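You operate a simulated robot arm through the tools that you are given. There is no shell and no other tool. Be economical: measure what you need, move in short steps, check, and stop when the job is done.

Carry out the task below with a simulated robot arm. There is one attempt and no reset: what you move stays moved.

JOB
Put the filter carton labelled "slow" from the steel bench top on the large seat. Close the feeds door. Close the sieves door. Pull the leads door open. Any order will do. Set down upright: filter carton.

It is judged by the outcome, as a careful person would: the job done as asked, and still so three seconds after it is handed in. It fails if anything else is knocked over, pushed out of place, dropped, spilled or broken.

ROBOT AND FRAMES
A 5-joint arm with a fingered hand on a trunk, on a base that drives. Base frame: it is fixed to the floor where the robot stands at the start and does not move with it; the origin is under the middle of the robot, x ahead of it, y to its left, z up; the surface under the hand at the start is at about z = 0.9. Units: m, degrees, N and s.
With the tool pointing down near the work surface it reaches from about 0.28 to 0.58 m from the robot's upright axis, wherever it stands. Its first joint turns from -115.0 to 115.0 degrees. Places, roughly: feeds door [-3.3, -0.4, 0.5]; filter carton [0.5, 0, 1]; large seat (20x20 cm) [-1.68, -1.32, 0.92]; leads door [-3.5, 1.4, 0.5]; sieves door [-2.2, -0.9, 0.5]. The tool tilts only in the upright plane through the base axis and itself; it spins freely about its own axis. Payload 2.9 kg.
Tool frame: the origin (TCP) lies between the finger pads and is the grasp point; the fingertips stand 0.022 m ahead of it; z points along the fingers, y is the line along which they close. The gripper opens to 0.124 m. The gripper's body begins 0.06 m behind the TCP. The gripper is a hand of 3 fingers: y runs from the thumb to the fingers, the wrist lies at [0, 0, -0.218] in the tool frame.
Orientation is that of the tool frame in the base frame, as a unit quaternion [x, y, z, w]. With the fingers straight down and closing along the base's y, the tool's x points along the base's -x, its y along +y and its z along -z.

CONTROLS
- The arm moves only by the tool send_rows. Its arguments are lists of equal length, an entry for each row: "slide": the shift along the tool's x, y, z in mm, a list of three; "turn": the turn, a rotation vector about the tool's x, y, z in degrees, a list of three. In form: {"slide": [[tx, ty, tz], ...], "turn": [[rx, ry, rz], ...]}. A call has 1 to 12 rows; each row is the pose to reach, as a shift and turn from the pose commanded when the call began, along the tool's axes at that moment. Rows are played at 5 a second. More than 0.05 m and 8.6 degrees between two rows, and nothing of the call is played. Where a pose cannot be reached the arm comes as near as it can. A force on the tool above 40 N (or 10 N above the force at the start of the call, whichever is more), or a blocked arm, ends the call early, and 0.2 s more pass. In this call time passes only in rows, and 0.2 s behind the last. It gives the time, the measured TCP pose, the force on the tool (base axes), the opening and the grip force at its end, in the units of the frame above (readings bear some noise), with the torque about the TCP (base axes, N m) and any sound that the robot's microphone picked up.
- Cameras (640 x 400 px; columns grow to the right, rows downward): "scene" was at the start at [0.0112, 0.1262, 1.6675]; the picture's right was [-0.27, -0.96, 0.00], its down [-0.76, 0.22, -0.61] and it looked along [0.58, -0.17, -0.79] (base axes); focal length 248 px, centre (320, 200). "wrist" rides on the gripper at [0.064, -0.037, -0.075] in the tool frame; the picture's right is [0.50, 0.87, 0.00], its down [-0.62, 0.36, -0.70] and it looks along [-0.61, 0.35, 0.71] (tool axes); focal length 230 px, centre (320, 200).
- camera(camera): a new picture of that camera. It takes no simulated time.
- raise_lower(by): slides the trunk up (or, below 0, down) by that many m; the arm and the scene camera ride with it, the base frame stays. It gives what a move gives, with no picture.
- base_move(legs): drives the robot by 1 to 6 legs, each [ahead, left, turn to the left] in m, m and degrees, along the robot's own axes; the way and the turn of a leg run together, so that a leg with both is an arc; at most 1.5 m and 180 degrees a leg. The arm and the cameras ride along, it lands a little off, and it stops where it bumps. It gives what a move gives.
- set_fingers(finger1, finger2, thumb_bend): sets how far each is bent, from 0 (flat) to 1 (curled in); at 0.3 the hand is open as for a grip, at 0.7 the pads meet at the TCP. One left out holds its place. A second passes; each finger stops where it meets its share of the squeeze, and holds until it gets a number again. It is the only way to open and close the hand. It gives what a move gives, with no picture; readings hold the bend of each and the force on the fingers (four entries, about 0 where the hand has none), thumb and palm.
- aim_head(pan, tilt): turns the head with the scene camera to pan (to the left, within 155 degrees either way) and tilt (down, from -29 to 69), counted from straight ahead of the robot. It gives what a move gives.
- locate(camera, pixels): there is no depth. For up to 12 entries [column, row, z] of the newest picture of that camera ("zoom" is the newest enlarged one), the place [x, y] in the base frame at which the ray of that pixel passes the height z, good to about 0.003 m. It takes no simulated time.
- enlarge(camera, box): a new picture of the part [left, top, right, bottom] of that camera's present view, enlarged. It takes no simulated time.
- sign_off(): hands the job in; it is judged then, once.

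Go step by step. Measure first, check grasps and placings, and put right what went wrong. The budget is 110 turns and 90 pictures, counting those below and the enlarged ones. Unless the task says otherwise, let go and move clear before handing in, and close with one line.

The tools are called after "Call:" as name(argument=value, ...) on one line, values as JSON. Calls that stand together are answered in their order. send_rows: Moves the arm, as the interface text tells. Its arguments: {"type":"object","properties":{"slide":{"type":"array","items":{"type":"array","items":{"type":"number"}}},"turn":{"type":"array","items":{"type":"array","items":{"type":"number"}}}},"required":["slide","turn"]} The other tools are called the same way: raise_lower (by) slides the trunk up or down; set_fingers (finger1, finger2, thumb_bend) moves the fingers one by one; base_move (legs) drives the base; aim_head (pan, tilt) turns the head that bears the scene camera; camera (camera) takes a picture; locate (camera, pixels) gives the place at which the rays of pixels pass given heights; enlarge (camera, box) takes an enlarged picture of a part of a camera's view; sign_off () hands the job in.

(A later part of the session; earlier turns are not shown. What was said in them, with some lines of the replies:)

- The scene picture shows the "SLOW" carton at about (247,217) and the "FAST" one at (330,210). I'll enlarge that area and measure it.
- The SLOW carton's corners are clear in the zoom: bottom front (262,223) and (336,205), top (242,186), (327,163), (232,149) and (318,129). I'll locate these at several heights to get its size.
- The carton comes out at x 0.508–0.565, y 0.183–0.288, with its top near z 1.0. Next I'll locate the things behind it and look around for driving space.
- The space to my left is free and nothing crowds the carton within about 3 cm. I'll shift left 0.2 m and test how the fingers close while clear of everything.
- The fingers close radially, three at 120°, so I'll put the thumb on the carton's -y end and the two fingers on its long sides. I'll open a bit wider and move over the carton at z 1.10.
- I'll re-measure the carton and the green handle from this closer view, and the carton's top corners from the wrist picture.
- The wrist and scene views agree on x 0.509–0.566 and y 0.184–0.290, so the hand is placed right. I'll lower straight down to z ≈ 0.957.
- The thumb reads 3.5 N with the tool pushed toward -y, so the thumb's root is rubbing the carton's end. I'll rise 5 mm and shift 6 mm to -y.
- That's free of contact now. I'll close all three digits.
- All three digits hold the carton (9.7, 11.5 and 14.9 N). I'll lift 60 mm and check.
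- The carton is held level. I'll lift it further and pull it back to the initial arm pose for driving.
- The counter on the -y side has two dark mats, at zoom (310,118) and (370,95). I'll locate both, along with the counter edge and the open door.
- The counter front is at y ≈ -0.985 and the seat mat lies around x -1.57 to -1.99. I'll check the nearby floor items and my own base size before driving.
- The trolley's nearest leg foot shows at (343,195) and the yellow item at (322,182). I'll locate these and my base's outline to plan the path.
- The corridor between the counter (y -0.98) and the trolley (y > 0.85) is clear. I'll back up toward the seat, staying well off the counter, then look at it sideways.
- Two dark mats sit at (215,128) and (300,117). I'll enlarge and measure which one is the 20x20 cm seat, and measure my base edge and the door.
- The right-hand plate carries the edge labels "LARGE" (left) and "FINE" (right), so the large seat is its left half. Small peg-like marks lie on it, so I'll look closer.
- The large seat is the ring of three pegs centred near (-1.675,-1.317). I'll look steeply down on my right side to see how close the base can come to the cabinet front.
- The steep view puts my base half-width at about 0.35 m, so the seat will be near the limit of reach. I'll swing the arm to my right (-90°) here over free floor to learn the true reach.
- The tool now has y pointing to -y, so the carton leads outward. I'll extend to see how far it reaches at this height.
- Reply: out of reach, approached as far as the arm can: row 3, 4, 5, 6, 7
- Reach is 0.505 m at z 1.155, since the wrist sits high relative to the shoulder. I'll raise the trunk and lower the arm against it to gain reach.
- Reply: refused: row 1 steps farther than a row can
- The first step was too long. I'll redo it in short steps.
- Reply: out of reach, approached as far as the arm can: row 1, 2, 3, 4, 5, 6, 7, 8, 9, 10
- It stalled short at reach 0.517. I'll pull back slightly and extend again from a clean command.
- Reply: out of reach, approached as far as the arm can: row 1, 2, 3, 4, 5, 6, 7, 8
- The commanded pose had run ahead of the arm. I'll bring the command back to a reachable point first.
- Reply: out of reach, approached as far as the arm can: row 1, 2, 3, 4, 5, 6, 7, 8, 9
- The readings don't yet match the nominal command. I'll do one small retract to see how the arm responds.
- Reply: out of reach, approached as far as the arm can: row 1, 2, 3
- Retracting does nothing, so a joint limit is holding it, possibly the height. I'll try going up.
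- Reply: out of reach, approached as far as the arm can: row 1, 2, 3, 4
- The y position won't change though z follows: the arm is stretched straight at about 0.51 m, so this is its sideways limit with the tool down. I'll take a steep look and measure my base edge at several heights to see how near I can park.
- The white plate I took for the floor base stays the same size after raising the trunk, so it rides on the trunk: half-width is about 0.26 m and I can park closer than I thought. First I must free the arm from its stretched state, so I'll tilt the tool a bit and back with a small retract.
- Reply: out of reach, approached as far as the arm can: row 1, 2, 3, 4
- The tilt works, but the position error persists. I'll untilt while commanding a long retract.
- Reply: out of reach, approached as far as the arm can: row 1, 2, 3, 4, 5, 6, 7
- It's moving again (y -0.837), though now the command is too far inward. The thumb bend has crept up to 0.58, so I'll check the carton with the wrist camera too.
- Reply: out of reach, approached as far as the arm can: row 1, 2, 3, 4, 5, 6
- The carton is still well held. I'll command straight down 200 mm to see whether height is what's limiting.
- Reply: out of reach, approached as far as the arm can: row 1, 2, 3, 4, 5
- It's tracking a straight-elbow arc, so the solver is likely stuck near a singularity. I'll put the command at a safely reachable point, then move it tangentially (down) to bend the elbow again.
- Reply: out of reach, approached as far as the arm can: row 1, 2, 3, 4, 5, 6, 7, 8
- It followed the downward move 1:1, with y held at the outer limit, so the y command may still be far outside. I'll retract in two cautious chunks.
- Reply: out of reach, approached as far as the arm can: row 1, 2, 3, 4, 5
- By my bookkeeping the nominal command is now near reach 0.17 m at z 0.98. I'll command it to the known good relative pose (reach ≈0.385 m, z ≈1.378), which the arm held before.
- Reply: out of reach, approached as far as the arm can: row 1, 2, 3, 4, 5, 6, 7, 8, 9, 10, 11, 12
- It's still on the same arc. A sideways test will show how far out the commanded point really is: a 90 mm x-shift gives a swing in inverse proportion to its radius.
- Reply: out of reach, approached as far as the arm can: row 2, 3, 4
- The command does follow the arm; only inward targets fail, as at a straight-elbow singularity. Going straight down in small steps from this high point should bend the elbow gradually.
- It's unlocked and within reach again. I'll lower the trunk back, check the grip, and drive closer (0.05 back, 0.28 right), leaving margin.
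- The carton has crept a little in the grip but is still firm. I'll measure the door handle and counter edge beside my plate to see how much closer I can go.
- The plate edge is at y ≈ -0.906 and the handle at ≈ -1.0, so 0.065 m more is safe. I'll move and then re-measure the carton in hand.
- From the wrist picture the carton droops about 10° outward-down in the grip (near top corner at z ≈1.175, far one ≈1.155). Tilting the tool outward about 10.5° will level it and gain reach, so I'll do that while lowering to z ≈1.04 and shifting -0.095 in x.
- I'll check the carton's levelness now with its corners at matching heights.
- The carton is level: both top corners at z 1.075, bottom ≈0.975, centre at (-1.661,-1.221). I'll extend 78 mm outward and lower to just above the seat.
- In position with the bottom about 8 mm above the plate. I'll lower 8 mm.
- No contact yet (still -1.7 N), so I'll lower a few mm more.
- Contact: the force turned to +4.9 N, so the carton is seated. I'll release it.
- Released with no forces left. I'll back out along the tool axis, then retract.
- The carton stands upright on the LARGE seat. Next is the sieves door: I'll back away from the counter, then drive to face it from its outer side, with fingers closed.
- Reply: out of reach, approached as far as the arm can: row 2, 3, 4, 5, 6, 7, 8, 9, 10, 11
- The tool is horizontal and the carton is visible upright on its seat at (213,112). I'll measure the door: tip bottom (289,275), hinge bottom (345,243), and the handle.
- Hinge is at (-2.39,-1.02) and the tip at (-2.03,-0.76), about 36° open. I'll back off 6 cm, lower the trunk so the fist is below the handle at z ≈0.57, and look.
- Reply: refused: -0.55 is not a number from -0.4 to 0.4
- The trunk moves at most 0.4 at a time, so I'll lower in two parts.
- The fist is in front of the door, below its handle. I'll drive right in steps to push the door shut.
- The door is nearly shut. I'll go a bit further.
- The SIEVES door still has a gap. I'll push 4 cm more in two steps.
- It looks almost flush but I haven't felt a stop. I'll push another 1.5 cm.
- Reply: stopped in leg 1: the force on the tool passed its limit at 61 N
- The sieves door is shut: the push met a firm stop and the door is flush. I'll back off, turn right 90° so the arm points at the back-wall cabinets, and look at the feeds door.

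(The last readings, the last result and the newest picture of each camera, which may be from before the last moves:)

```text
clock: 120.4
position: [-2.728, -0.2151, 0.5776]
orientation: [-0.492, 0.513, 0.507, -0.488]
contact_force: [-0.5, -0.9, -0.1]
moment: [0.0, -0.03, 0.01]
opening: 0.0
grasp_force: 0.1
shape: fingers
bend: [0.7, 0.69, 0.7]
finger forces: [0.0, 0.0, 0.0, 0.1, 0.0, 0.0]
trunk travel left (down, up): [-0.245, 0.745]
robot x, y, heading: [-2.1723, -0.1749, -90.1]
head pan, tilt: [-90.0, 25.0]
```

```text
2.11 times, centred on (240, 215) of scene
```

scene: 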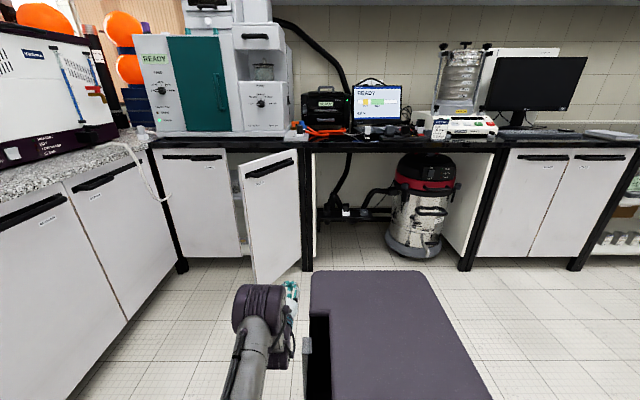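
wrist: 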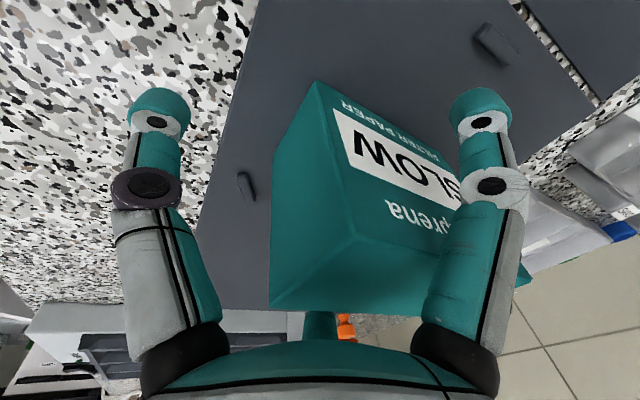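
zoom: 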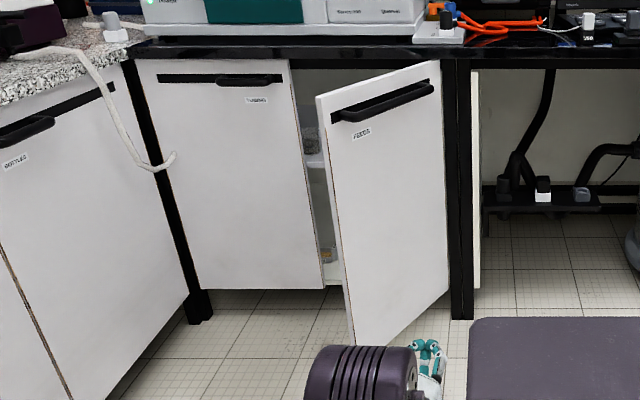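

The feeds door has its hinge at (-3.46,-0.235) and tip at (-3.23,-0.49). The LEADS door is the right one of the pair further along. I'll line up at y ≈ -0.46 and push along -x.

Call:
base_move(legs=[[0.244, 0, 0], [0, -0.38, 0], [0, -0.25, 0]])

Call:
aim_head(pan=-90, tilt=35)

Call:
camera(camera="scene")

```text
clock: 125.6
position: [-3.362, -0.4561, 0.5787]
orientation: [-0.492, 0.512, 0.507, -0.488]
contact_force: [-0.1, -0.5, 0.4]
moment: [-0.02, -0.02, 0.01]
opening: 0.0
grasp_force: 0.0
shape: fingers
bend: [0.7, 0.69, 0.7]
finger forces: [0.0, 0.1, 0.0, 0.0, 0.0, 0.0]
trunk travel left (down, up): [-0.245, 0.745]
robot x, y, heading: [-2.8062, -0.4149, -90.0]
head pan, tilt: [-90.0, 25.0]
```

```text
clock: 126.3
position: [-3.3618, -0.4565, 0.5783]
orientation: [-0.492, 0.512, 0.508, -0.488]
contact_force: [-0.2, 0.4, -0.7]
moment: [-0.02, -0.02, -0.01]
opening: 0.0002
grasp_force: 0.1
shape: fingers
bend: [0.7, 0.69, 0.7]
finger forces: [0.1, 0.0, 0.1, 0.0, 0.0, 0.0]
trunk travel left (down, up): [-0.245, 0.745]
robot x, y, heading: [-2.8038, -0.4193, -90.2]
head pan, tilt: [-90.0, 35.0]
```

```text
35 pictures are left
```

scene: 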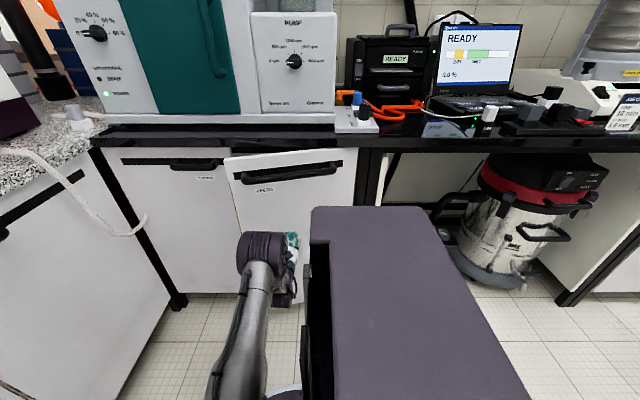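

The feeds door is closing well. I'll continue in smaller steps until it meets its stop.

Call:
base_move(legs=[[0, -0.07, 0]])

Call:
base_move(legs=[[0, -0.025, 0]])

Call:
base_move(legs=[[0, -0.015, 0]])

Call:
enlarge(camera="scene", box=[80, 110, 400, 310])

```text
clock: 127.4
position: [-3.4329, -0.4557, 0.5767]
orientation: [-0.492, 0.512, 0.508, -0.487]
contact_force: [0.6, 0.2, 0.1]
moment: [0.01, -0.01, 0.02]
opening: 0.0001
grasp_force: 0.1
shape: fingers
bend: [0.7, 0.69, 0.7]
finger forces: [0.1, 0.1, 0.1, 0.0, 0.1, 0.0]
trunk travel left (down, up): [-0.245, 0.745]
robot x, y, heading: [-2.8807, -0.4187, -90.0]
head pan, tilt: [-90.0, 35.0]
```

```text
clock: 128.2
position: [-3.4396, -0.4544, 0.5758]
orientation: [-0.494, 0.513, 0.506, -0.486]
contact_force: [16.5, 0.7, 4.3]
moment: [-0.01, 0.09, 0.05]
opening: 0.0002
grasp_force: 14.0
shape: fingers
bend: [0.71, 0.71, 0.71]
finger forces: [9.6, 8.9, 0.0, 0.1, 10.2, 0.1]
trunk travel left (down, up): [-0.245, 0.745]
robot x, y, heading: [-2.8875, -0.4209, -89.9]
head pan, tilt: [-90.0, 35.0]
stopped in leg 1: the force on the tool passed its limit at 67 N (the readings are from after the stop); the commanded pose is now the measured one
```

```text
clock: 128.9
position: [-3.44, -0.4563, 0.5751]
orientation: [-0.493, 0.516, 0.505, -0.486]
contact_force: [23.9, -1.2, 7.1]
moment: [0.01, 0.14, 0.08]
opening: 0.0
grasp_force: 18.8
shape: fingers
bend: [0.72, 0.72, 0.72]
finger forces: [13.6, 11.3, 0.0, 0.1, 12.4, 0.1]
trunk travel left (down, up): [-0.245, 0.745]
robot x, y, heading: [-2.8927, -0.4157, -90.1]
head pan, tilt: [-90.0, 35.0]
stopped in leg 1: the force on the tool passed its limit at 60 N (the readings are from after the stop); the commanded pose is now the measured one
```

```text
2.00 times, centred on (240, 210) of scene
```

zoom: 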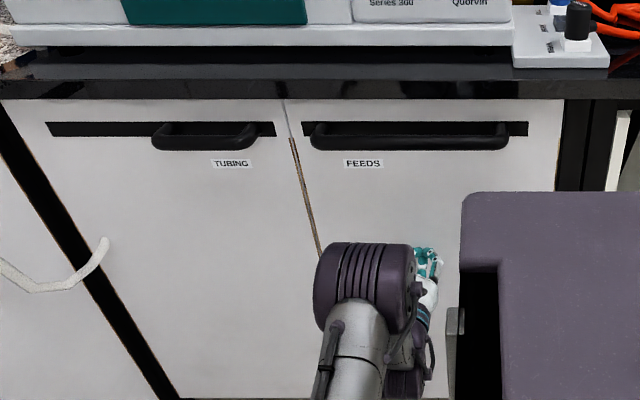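

FEEDS is flush and shut, with a firm stop. I'll back away and look behind me (+y) toward the LEADS door and the route.

Call:
base_move(legs=[[0, 0.32, 0]])

Call:
aim_head(pan=-140, tilt=25)

Call:
camera(camera="scene")

Call:
aim_head(pan=155, tilt=25)

Call:
camera(camera="scene")

```text
clock: 131.0
position: [-3.1218, -0.4551, 0.573]
orientation: [-0.496, 0.516, 0.505, -0.483]
contact_force: [-0.2, 0.1, 0.4]
moment: [0.0, 0.03, -0.03]
opening: 0.0
grasp_force: 0.0
shape: fingers
bend: [0.7, 0.69, 0.7]
finger forces: [0.0, 0.0, 0.0, 0.1, 0.1, 0.0]
trunk travel left (down, up): [-0.245, 0.745]
robot x, y, heading: [-2.5681, -0.421, -90.0]
head pan, tilt: [-90.0, 35.0]
```

```text
clock: 132.2
position: [-3.122, -0.4554, 0.5727]
orientation: [-0.495, 0.516, 0.504, -0.484]
contact_force: [0.0, -0.3, -0.1]
moment: [-0.03, -0.01, -0.01]
opening: 0.0
grasp_force: 0.0
shape: fingers
bend: [0.7, 0.69, 0.7]
finger forces: [0.0, 0.1, 0.0, 0.0, 0.1, 0.0]
trunk travel left (down, up): [-0.245, 0.745]
robot x, y, heading: [-2.569, -0.4187, -90.2]
head pan, tilt: [-140.0, 25.0]
```

```text
33 pictures are left
```

scene: 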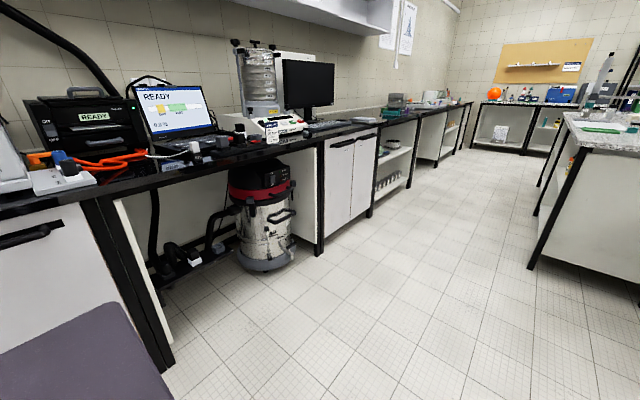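

```text
clock: 136.2
position: [-3.1224, -0.4543, 0.5725]
orientation: [-0.495, 0.517, 0.504, -0.484]
contact_force: [-0.8, 1.1, 0.2]
moment: [-0.02, -0.02, 0.0]
opening: 0.0
grasp_force: 0.1
shape: fingers
bend: [0.7, 0.69, 0.7]
finger forces: [0.1, 0.1, 0.0, 0.0, 0.0, 0.0]
trunk travel left (down, up): [-0.245, 0.745]
robot x, y, heading: [-2.5709, -0.4197, -90.2]
head pan, tilt: [154.7, 25.0]
```

```text
32 pictures are left
```

scene: 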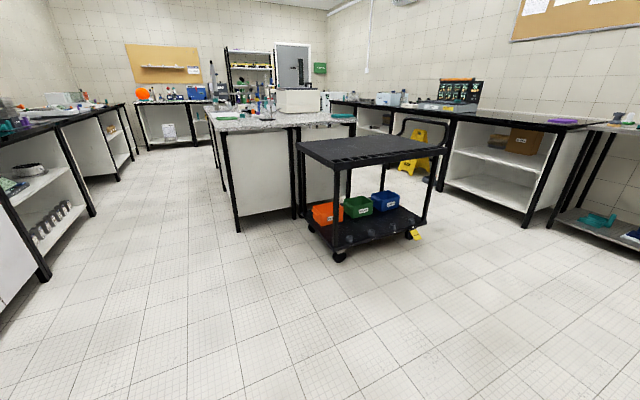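

Call:
locate(camera="scene", pixels=[[238, 232, 0.0], [225, 190, 0.0], [340, 258, 0.0], [298, 220, 0.0], [97, 217, 0.0], [48, 280, 0.0]])

```text
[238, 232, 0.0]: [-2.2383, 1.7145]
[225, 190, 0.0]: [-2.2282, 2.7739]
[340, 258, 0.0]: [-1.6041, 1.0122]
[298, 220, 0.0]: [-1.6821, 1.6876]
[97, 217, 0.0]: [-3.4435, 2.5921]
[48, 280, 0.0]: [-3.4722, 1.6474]
```

The aisle is open: island corner at (-2.24,1.71), trolley beyond x -1.6. I'll drive back along x ≈ -2.65 to stand in front of the LEADS door and raise the trunk some.

Call:
base_move(legs=[[-0.2, -0.08, 0], [-0.8, 0, 0], [-0.8, 0, 0]])

Call:
raise_lower(by=0.2)

Call:
aim_head(pan=-90, tilt=25)

Call:
camera(camera="scene")

```text
clock: 145.7
position: [-3.195, 1.3493, 0.5714]
orientation: [-0.494, 0.517, 0.505, -0.483]
contact_force: [-0.1, -0.4, -0.3]
moment: [-0.03, 0.02, 0.03]
opening: 0.0
grasp_force: 0.1
shape: fingers
bend: [0.7, 0.69, 0.7]
finger forces: [0.0, 0.1, 0.0, 0.1, 0.0, 0.1]
trunk travel left (down, up): [-0.245, 0.745]
robot x, y, heading: [-2.6417, 1.3844, -90.0]
head pan, tilt: [154.7, 25.0]
```

```text
clock: 147.9
position: [-3.1931, 1.349, 0.7733]
orientation: [-0.494, 0.517, 0.505, -0.484]
contact_force: [0.6, 0.1, 0.6]
moment: [0.02, 0.01, 0.02]
opening: 0.0
grasp_force: 0.1
shape: fingers
bend: [0.7, 0.69, 0.7]
finger forces: [0.0, 0.1, 0.0, 0.0, 0.0, 0.0]
trunk travel left (down, up): [-0.445, 0.545]
robot x, y, heading: [-2.6418, 1.3825, -90.4]
head pan, tilt: [154.7, 25.0]
```

```text
clock: 151.3
position: [-3.1945, 1.3497, 0.7737]
orientation: [-0.494, 0.517, 0.504, -0.484]
contact_force: [0.4, 0.3, -0.6]
moment: [-0.01, 0.0, 0.0]
opening: 0.0
grasp_force: 0.0
shape: fingers
bend: [0.7, 0.69, 0.7]
finger forces: [0.1, 0.1, 0.1, 0.0, 0.0, 0.0]
trunk travel left (down, up): [-0.445, 0.545]
robot x, y, heading: [-2.6422, 1.3855, -90.0]
head pan, tilt: [-90.0, 25.0]
```

```text
31 pictures are left
```

scene: 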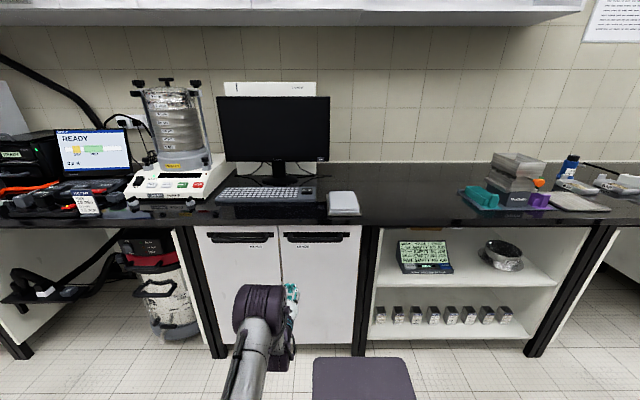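

Call:
enlarge(camera="scene", box=[180, 200, 400, 340])

Call:
locate(camera="scene", pixels=[[283, 239, 0.78], [349, 238, 0.78], [315, 240, 0.76], [315, 240, 0.78], [315, 240, 0.8], [281, 300, 0.5], [362, 340, 0.12], [315, 223, 0.86], [295, 292, 0.7], [292, 305, 0.7]])

Call:
camera(camera="wrist")

```text
2.86 times, centred on (290, 270) of scene
```

zoom: 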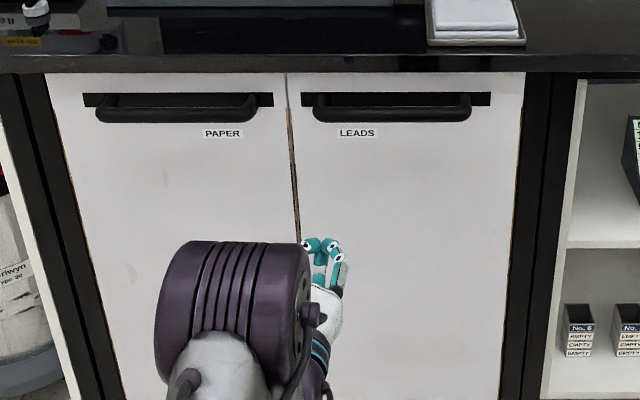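

```text
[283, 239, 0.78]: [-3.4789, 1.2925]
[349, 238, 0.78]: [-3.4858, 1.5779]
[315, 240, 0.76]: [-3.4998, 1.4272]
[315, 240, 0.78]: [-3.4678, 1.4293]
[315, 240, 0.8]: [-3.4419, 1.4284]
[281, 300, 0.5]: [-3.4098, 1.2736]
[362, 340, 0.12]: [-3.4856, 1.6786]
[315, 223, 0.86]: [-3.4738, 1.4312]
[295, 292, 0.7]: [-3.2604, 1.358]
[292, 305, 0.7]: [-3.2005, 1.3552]
```

```text
29 pictures are left
```

wrist: 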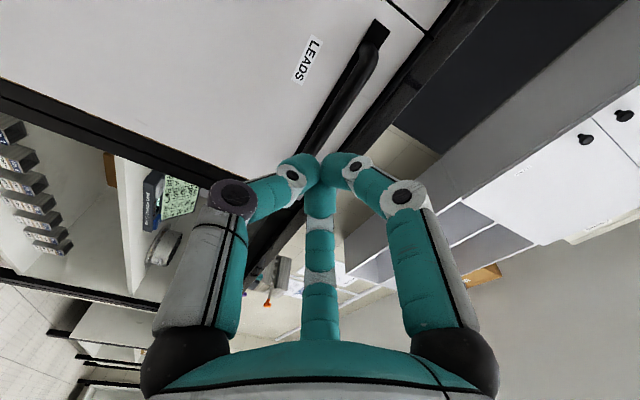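

Call:
locate(camera="wrist", pixels=[[362, 72, 0.8], [362, 72, 0.815], [362, 72, 0.83], [330, 125, 0.8], [330, 125, 0.815], [330, 125, 0.83], [347, 78, 0.86], [405, 55, 0.86]])

Call:
enlarge(camera="wrist", box=[260, 0, 460, 170])

```text
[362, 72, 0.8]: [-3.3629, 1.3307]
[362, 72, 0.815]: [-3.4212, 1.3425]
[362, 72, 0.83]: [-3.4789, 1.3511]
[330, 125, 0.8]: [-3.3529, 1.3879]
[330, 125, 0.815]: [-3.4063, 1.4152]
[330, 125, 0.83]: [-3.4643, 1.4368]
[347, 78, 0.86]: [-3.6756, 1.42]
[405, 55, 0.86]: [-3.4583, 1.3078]
```

```text
2.35 times, centred on (360, 85) of wrist
```

zoom: 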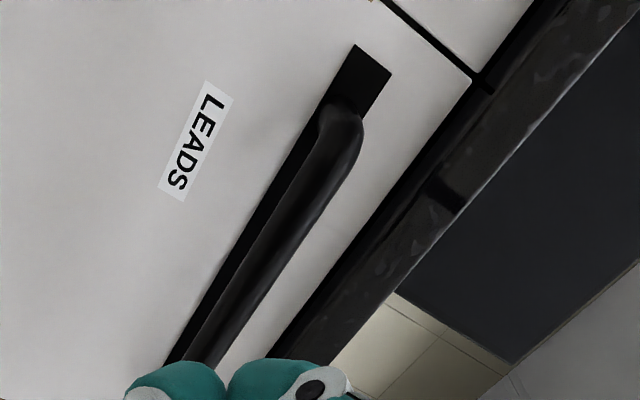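

Triangulating the scene and wrist views, the LEADS bar handle is at x ≈ -3.422, z ≈ 0.815, spanning y 1.31–1.55, about 4 cm off the door. I'll open the hand, line up at y 1.39, and approach.

Call:
set_fingers(finger1=0.3, finger2=0.3, thumb_bend=0.3)

Call:
raise_lower(by=0.041)

Call:
base_move(legs=[[-0.04, 0, 0], [0, -0.15, 0]])

Call:
camera(camera="wrist")

Call:
enlarge(camera="scene", box=[220, 200, 400, 320])

```text
clock: 152.3
position: [-3.194, 1.3486, 0.771]
orientation: [-0.494, 0.516, 0.506, -0.483]
contact_force: [-0.9, -0.1, 0.0]
moment: [0.01, 0.0, -0.05]
opening: 0.1035
grasp_force: 0.1
shape: fingers
bend: [0.3, 0.3, 0.3]
finger forces: [0.1, 0.0, 0.1, 0.0, 0.0, 0.0]
trunk travel left (down, up): [-0.445, 0.545]
robot x, y, heading: [-2.6448, 1.3851, -90.1]
head pan, tilt: [-90.0, 25.0]
```

```text
clock: 153.2
position: [-3.1947, 1.3482, 0.8141]
orientation: [-0.496, 0.516, 0.504, -0.483]
contact_force: [0.0, -0.3, 0.6]
moment: [-0.02, 0.0, -0.05]
opening: 0.1032
grasp_force: 0.1
shape: fingers
bend: [0.3, 0.3, 0.3]
finger forces: [0.0, 0.1, 0.0, 0.0, 0.1, 0.0]
trunk travel left (down, up): [-0.486, 0.504]
robot x, y, heading: [-2.6396, 1.3854, -90.5]
head pan, tilt: [-90.0, 25.0]
```

```text
clock: 155.0
position: [-3.3436, 1.39, 0.8143]
orientation: [-0.494, 0.518, 0.505, -0.482]
contact_force: [-0.8, -0.7, -0.7]
moment: [0.0, 0.02, -0.07]
opening: 0.1033
grasp_force: 0.0
shape: fingers
bend: [0.3, 0.3, 0.3]
finger forces: [0.1, 0.0, 0.0, 0.0, 0.0, 0.0]
trunk travel left (down, up): [-0.486, 0.504]
robot x, y, heading: [-2.7925, 1.4239, -90.3]
head pan, tilt: [-90.0, 25.0]
```

```text
27 pictures are left
```

wrist: 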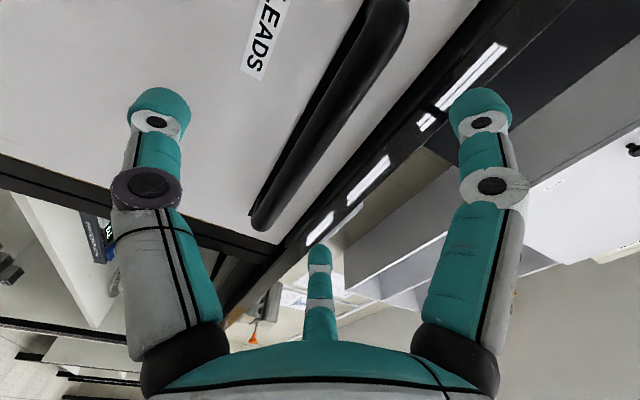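

```text
3.33 times, centred on (310, 260) of scene
```

zoom: 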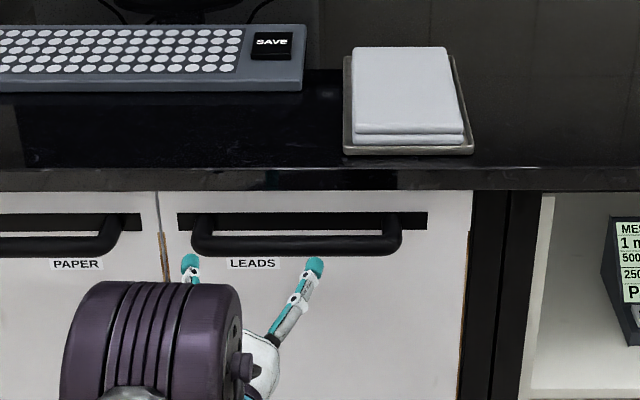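

Call:
locate(camera="wrist", pixels=[[345, 90, 0.8], [345, 90, 0.815], [345, 90, 0.83], [300, 160, 0.8], [300, 160, 0.815], [300, 160, 0.83], [320, 200, 0.815]])

Call:
locate(camera="zoom", pixels=[[300, 243, 0.8], [300, 243, 0.815], [300, 243, 0.83], [195, 240, 0.815], [398, 240, 0.815]])

```text
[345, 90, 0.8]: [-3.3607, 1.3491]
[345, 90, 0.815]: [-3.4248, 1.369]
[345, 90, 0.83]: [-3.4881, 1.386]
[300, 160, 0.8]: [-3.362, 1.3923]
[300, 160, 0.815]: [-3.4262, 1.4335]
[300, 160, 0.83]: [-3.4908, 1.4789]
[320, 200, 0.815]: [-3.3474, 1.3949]
```

```text
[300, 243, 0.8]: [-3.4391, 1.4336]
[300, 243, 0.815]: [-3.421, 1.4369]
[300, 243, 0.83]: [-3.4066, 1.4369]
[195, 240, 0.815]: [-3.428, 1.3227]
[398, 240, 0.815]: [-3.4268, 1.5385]
```

Both views agree: bar at x -3.423, z 0.815, y 1.32–1.54. I'll shift 1.5 cm and move in 7.8 cm.

Call:
base_move(legs=[[-0.015, -0.04, 0], [0, -0.036, 0]])

Call:
camera(camera="wrist")

```text
clock: 156.3
position: [-3.4209, 1.4056, 0.8126]
orientation: [-0.494, 0.517, 0.505, -0.483]
contact_force: [-0.8, 0.9, -0.1]
moment: [-0.01, 0.02, 0.01]
opening: 0.1036
grasp_force: 0.1
shape: fingers
bend: [0.3, 0.3, 0.3]
finger forces: [0.0, 0.0, 0.0, 0.1, 0.0, 0.0]
trunk travel left (down, up): [-0.486, 0.504]
robot x, y, heading: [-2.8666, 1.4402, -90.4]
head pan, tilt: [-90.0, 25.0]
```

```text
25 pictures are left
```

wrist: 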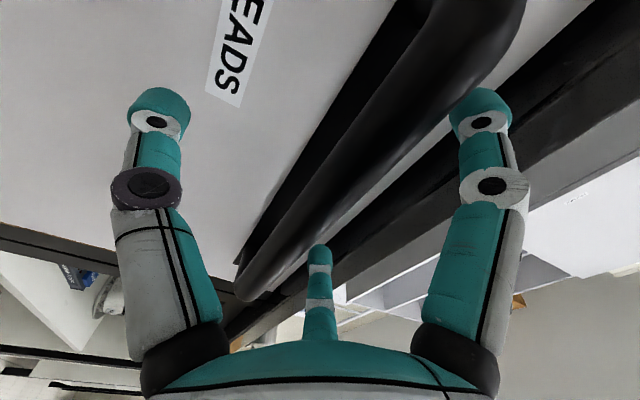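

The bar now runs through the picture centre (320,195), between the fingers. I'll close the hand on it.

Call:
set_fingers(finger1=0.75, finger2=0.75, thumb_bend=0.75)

Call:
camera(camera="wrist")

```text
clock: 157.3
position: [-3.4182, 1.4063, 0.8154]
orientation: [-0.493, 0.516, 0.506, -0.485]
contact_force: [-7.0, 1.2, 19.4]
moment: [-0.01, 0.01, 0.03]
opening: 0.0046
grasp_force: 17.7
shape: fingers
bend: [0.72, 0.61, 0.68]
finger forces: [13.7, 14.1, 0.0, 0.1, 7.5, 0.0]
trunk travel left (down, up): [-0.486, 0.504]
robot x, y, heading: [-2.8646, 1.4422, -90.0]
head pan, tilt: [-90.0, 25.0]
```

```text
24 pictures are left
```

wrist: 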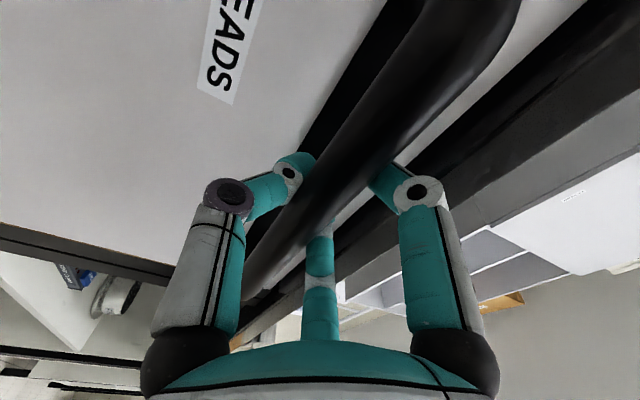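

The fingers are hooked round the bar. I'll pull by driving an arc about the hinge (≈(-3.465,1.665)), 5° per leg.

Call:
base_move(legs=[[-0.0528, 0.0184, 5], [-0.0528, 0.0184, 5]])

Call:
camera(camera="scene")

```text
clock: 158.8
position: [-3.375, 1.4194, 0.8166]
orientation: [0.536, -0.472, -0.461, 0.527]
contact_force: [-2.0, 3.1, 22.1]
moment: [-0.01, -0.03, 0.08]
opening: 0.0029
grasp_force: 18.1
shape: fingers
bend: [0.73, 0.61, 0.68]
finger forces: [15.2, 14.7, 0.0, 0.0, 6.7, 0.0]
trunk travel left (down, up): [-0.486, 0.504]
robot x, y, heading: [-2.8384, 1.5458, -80.6]
head pan, tilt: [-90.0, 25.0]
```

```text
23 pictures are left
```

scene: 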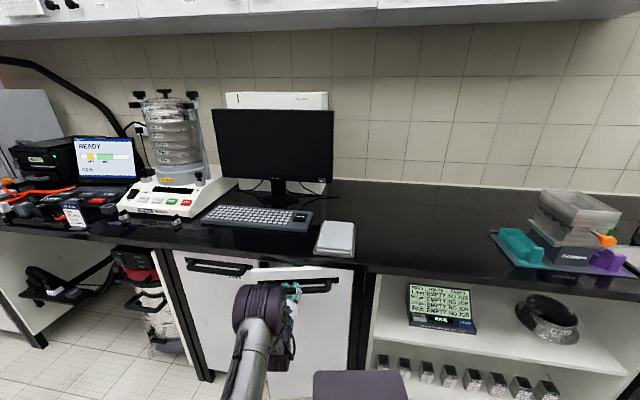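

The door follows the arc (≈10° open) with low forces. I'll continue four more legs.

Call:
base_move(legs=[[-0.0528, 0.0184, 5], [-0.0528, 0.0184, 5], [-0.0528, 0.0184, 5], [-0.0528, 0.0184, 5]])

Call:
camera(camera="scene")

```text
clock: 161.4
position: [-3.3006, 1.4675, 0.8172]
orientation: [0.608, -0.372, -0.364, 0.6]
contact_force: [-9.3, 6.6, 25.4]
moment: [-0.15, -0.12, 0.12]
opening: 0.0001
grasp_force: 18.2
shape: fingers
bend: [0.74, 0.72, 0.71]
finger forces: [18.6, 12.6, 0.0, 0.0, 6.5, 0.0]
trunk travel left (down, up): [-0.486, 0.504]
robot x, y, heading: [-2.8402, 1.7729, -60.4]
head pan, tilt: [-90.0, 25.0]
```

```text
22 pictures are left
```

scene: 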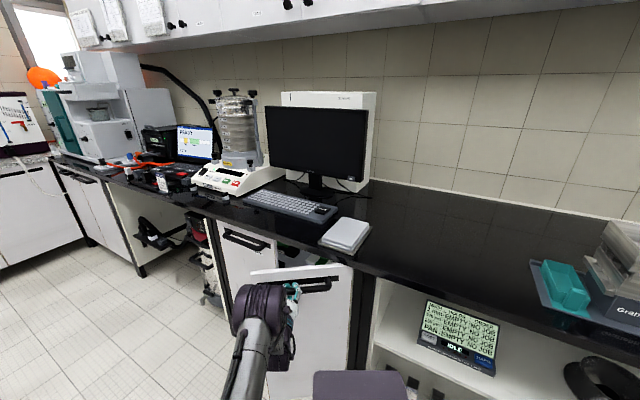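

About 30° open now with forces still modest. I'll do four more legs with a slight bias toward the hinge to relieve the pull.

Call:
base_move(legs=[[-0.056, 0.018, 5], [-0.055, 0.018, 5], [-0.054, 0.018, 5], [-0.054, 0.018, 5]])

Call:
camera(camera="scene")

```text
clock: 164.1
position: [-3.252, 1.543, 0.8154]
orientation: [0.664, -0.26, -0.255, 0.653]
contact_force: [-6.4, 1.9, 20.8]
moment: [0.15, -0.03, 0.08]
opening: 0.0
grasp_force: 15.3
shape: fingers
bend: [0.74, 0.72, 0.72]
finger forces: [10.3, 14.3, 0.0, 0.0, 6.0, 0.1]
trunk travel left (down, up): [-0.486, 0.504]
robot x, y, heading: [-2.9247, 1.9841, -40.6]
head pan, tilt: [-90.0, 25.0]
```

```text
21 pictures are left
```

scene: 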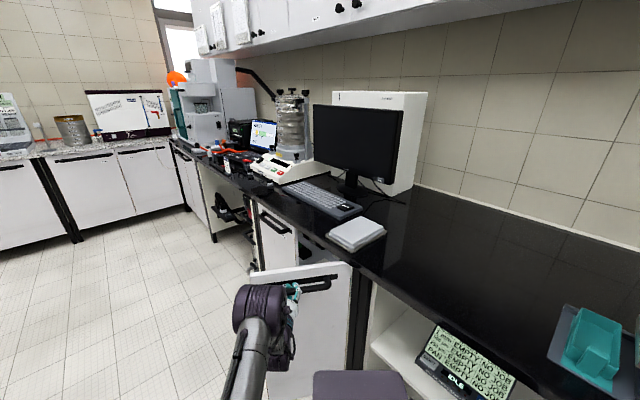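

About 50° open. I'll do three more legs, keeping the body clear of the counter.

Call:
base_move(legs=[[-0.054, 0.018, 5], [-0.053, 0.018, 5], [-0.053, 0.018, 5]])

Call:
aim_head(pan=-100, tilt=45)

Call:
camera(camera="scene")

```text
clock: 166.2
position: [-3.2318, 1.6059, 0.8162]
orientation: [0.691, -0.173, -0.167, 0.681]
contact_force: [-11.5, 0.3, 16.8]
moment: [0.07, -0.04, 0.08]
opening: 0.0
grasp_force: 9.3
shape: fingers
bend: [0.73, 0.72, 0.72]
finger forces: [6.8, 10.5, 0.0, 0.1, 1.3, 0.1]
trunk travel left (down, up): [-0.486, 0.504]
robot x, y, heading: [-3.0286, 2.1189, -25.5]
head pan, tilt: [-90.0, 25.0]
```

```text
clock: 167.0
position: [-3.2317, 1.6046, 0.8167]
orientation: [0.691, -0.172, -0.168, 0.682]
contact_force: [-8.4, -0.1, 14.1]
moment: [0.12, 0.13, -0.01]
opening: 0.0
grasp_force: 8.9
shape: fingers
bend: [0.73, 0.73, 0.72]
finger forces: [3.6, 11.7, 0.0, 0.0, 1.6, 0.1]
trunk travel left (down, up): [-0.486, 0.504]
robot x, y, heading: [-3.0267, 2.1212, -25.7]
head pan, tilt: [-100.0, 45.0]
```

```text
20 pictures are left
```

scene: 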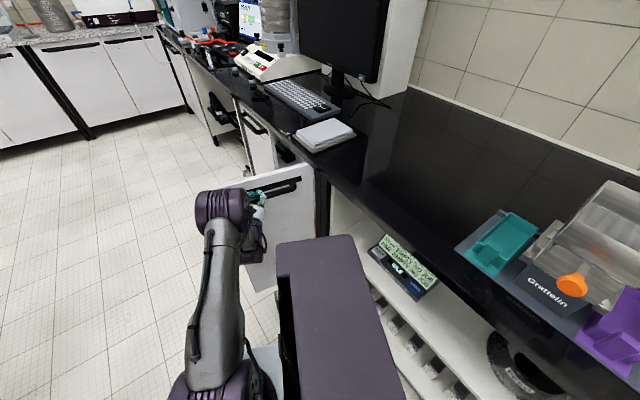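

The LEADS door is about 65° open. I'll let go of the bar and back straight off.

Call:
set_fingers(finger1=0.2, finger2=0.2, thumb_bend=0.2)

Call:
base_move(legs=[[0, 0.06, 0]])

Call:
camera(camera="scene")

```text
clock: 168.0
position: [-3.2311, 1.6037, 0.8164]
orientation: [0.693, -0.171, -0.168, 0.68]
contact_force: [-0.2, -0.2, 0.3]
moment: [0.0, -0.01, 0.0]
opening: 0.1205
grasp_force: 0.1
shape: fingers
bend: [0.2, 0.2, 0.2]
finger forces: [0.0, 0.0, 0.0, 0.0, 0.1, 0.0]
trunk travel left (down, up): [-0.486, 0.504]
robot x, y, heading: [-3.0296, 2.1194, -25.4]
head pan, tilt: [-100.0, 45.0]
```

```text
clock: 168.9
position: [-3.2039, 1.6582, 0.8155]
orientation: [0.692, -0.171, -0.168, 0.68]
contact_force: [1.1, 0.7, 0.1]
moment: [-0.01, 0.01, 0.01]
opening: 0.1203
grasp_force: 0.1
shape: fingers
bend: [0.2, 0.2, 0.2]
finger forces: [0.0, 0.0, 0.1, 0.1, 0.1, 0.0]
trunk travel left (down, up): [-0.486, 0.504]
robot x, y, heading: [-3.0037, 2.1732, -25.5]
head pan, tilt: [-100.0, 45.0]
```

```text
19 pictures are left
```

scene: 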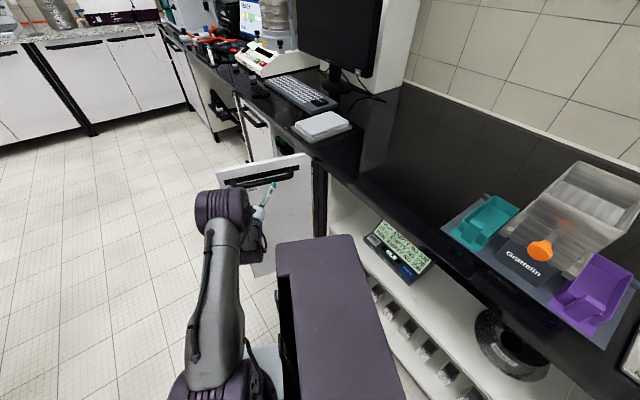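

The hand is clear and the door stays put. I'll retreat another 10 cm and measure the door's opening.

Call:
base_move(legs=[[0, 0.1, 0], [0.1, 0.05, 0]])

Call:
aim_head(pan=-85, tilt=40)

Call:
camera(camera="scene")

```text
clock: 170.9
position: [-3.0488, 1.7516, 0.816]
orientation: [0.692, -0.17, -0.168, 0.681]
contact_force: [-0.4, 0.3, 0.1]
moment: [0.0, 0.0, 0.0]
opening: 0.1207
grasp_force: 0.1
shape: fingers
bend: [0.2, 0.2, 0.2]
finger forces: [0.0, 0.0, 0.1, 0.0, 0.0, 0.0]
trunk travel left (down, up): [-0.486, 0.504]
robot x, y, heading: [-2.8446, 2.265, -25.8]
head pan, tilt: [-100.0, 45.0]
```

```text
clock: 171.7
position: [-3.0497, 1.7497, 0.8159]
orientation: [0.692, -0.171, -0.168, 0.681]
contact_force: [0.8, 0.0, -0.3]
moment: [0.02, -0.01, -0.01]
opening: 0.1206
grasp_force: 0.0
shape: fingers
bend: [0.2, 0.2, 0.2]
finger forces: [0.1, 0.0, 0.1, 0.0, 0.0, 0.0]
trunk travel left (down, up): [-0.486, 0.504]
robot x, y, heading: [-2.8487, 2.2648, -25.3]
head pan, tilt: [-85.0, 40.0]
```

```text
18 pictures are left
```

scene: 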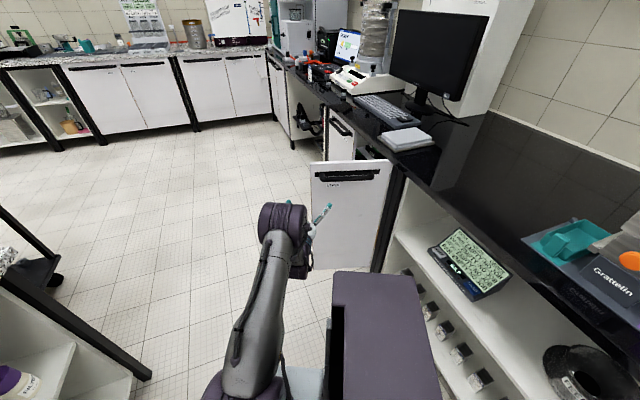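

Call:
locate(camera="scene", pixels=[[310, 162, 0.85], [392, 160, 0.85], [330, 161, 0.85]])

Call:
enlarge(camera="scene", box=[0, 20, 320, 160])

```text
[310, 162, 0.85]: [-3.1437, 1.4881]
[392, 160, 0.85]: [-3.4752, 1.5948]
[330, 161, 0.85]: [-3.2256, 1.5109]
```

```text
2.00 times, centred on (160, 90) of scene
```

zoom: 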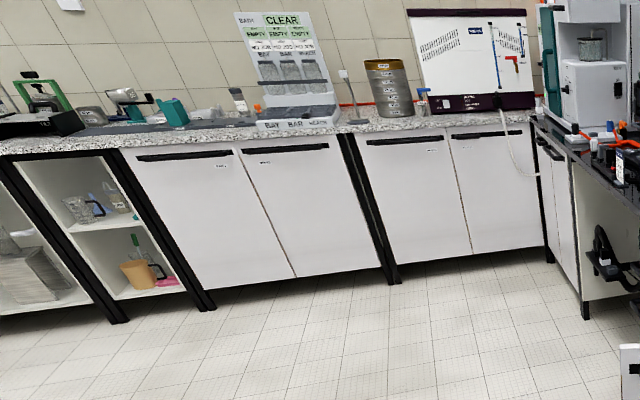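

The LEADS door is about 72° open and the sieves pair is flush. One last closer look at the carton and the feeds door before handing in.

Call:
enlarge(camera="scene", box=[40, 20, 140, 85])

Call:
enlarge(camera="scene", box=[230, 40, 400, 180])

```text
6.15 times, centred on (90, 52) of scene
```

zoom: 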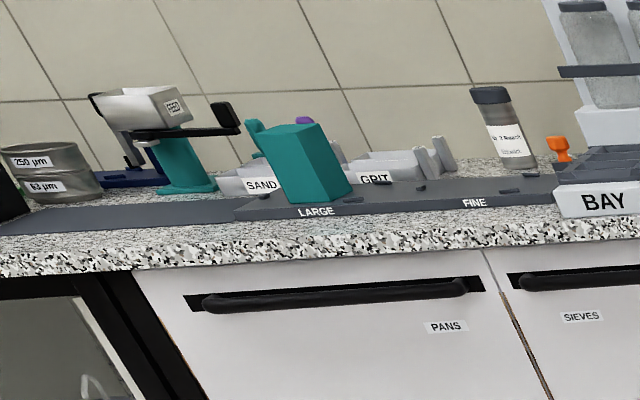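

```text
2.86 times, centred on (315, 110) of scene
```

zoom: 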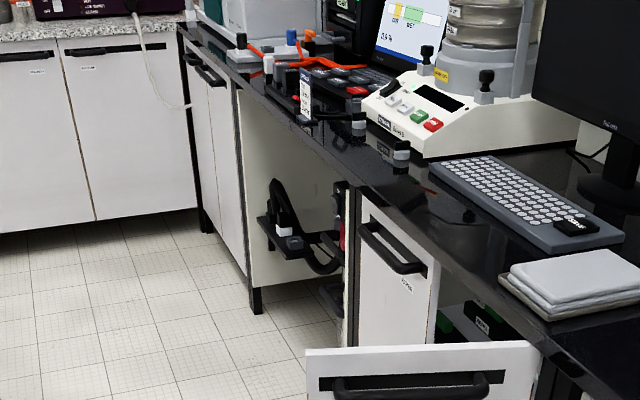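

The last pictures show the carton upright on the LARGE seat, SIEVES and FEEDS flush, and LEADS wide open, with the hand clear. I'm handing in.

Call:
sign_off()

```text
The job is handed in.
```

The "slow" filter carton is standing upright on the large seat, the feeds and sieves doors are shut, and the leads door is open to about 72°.
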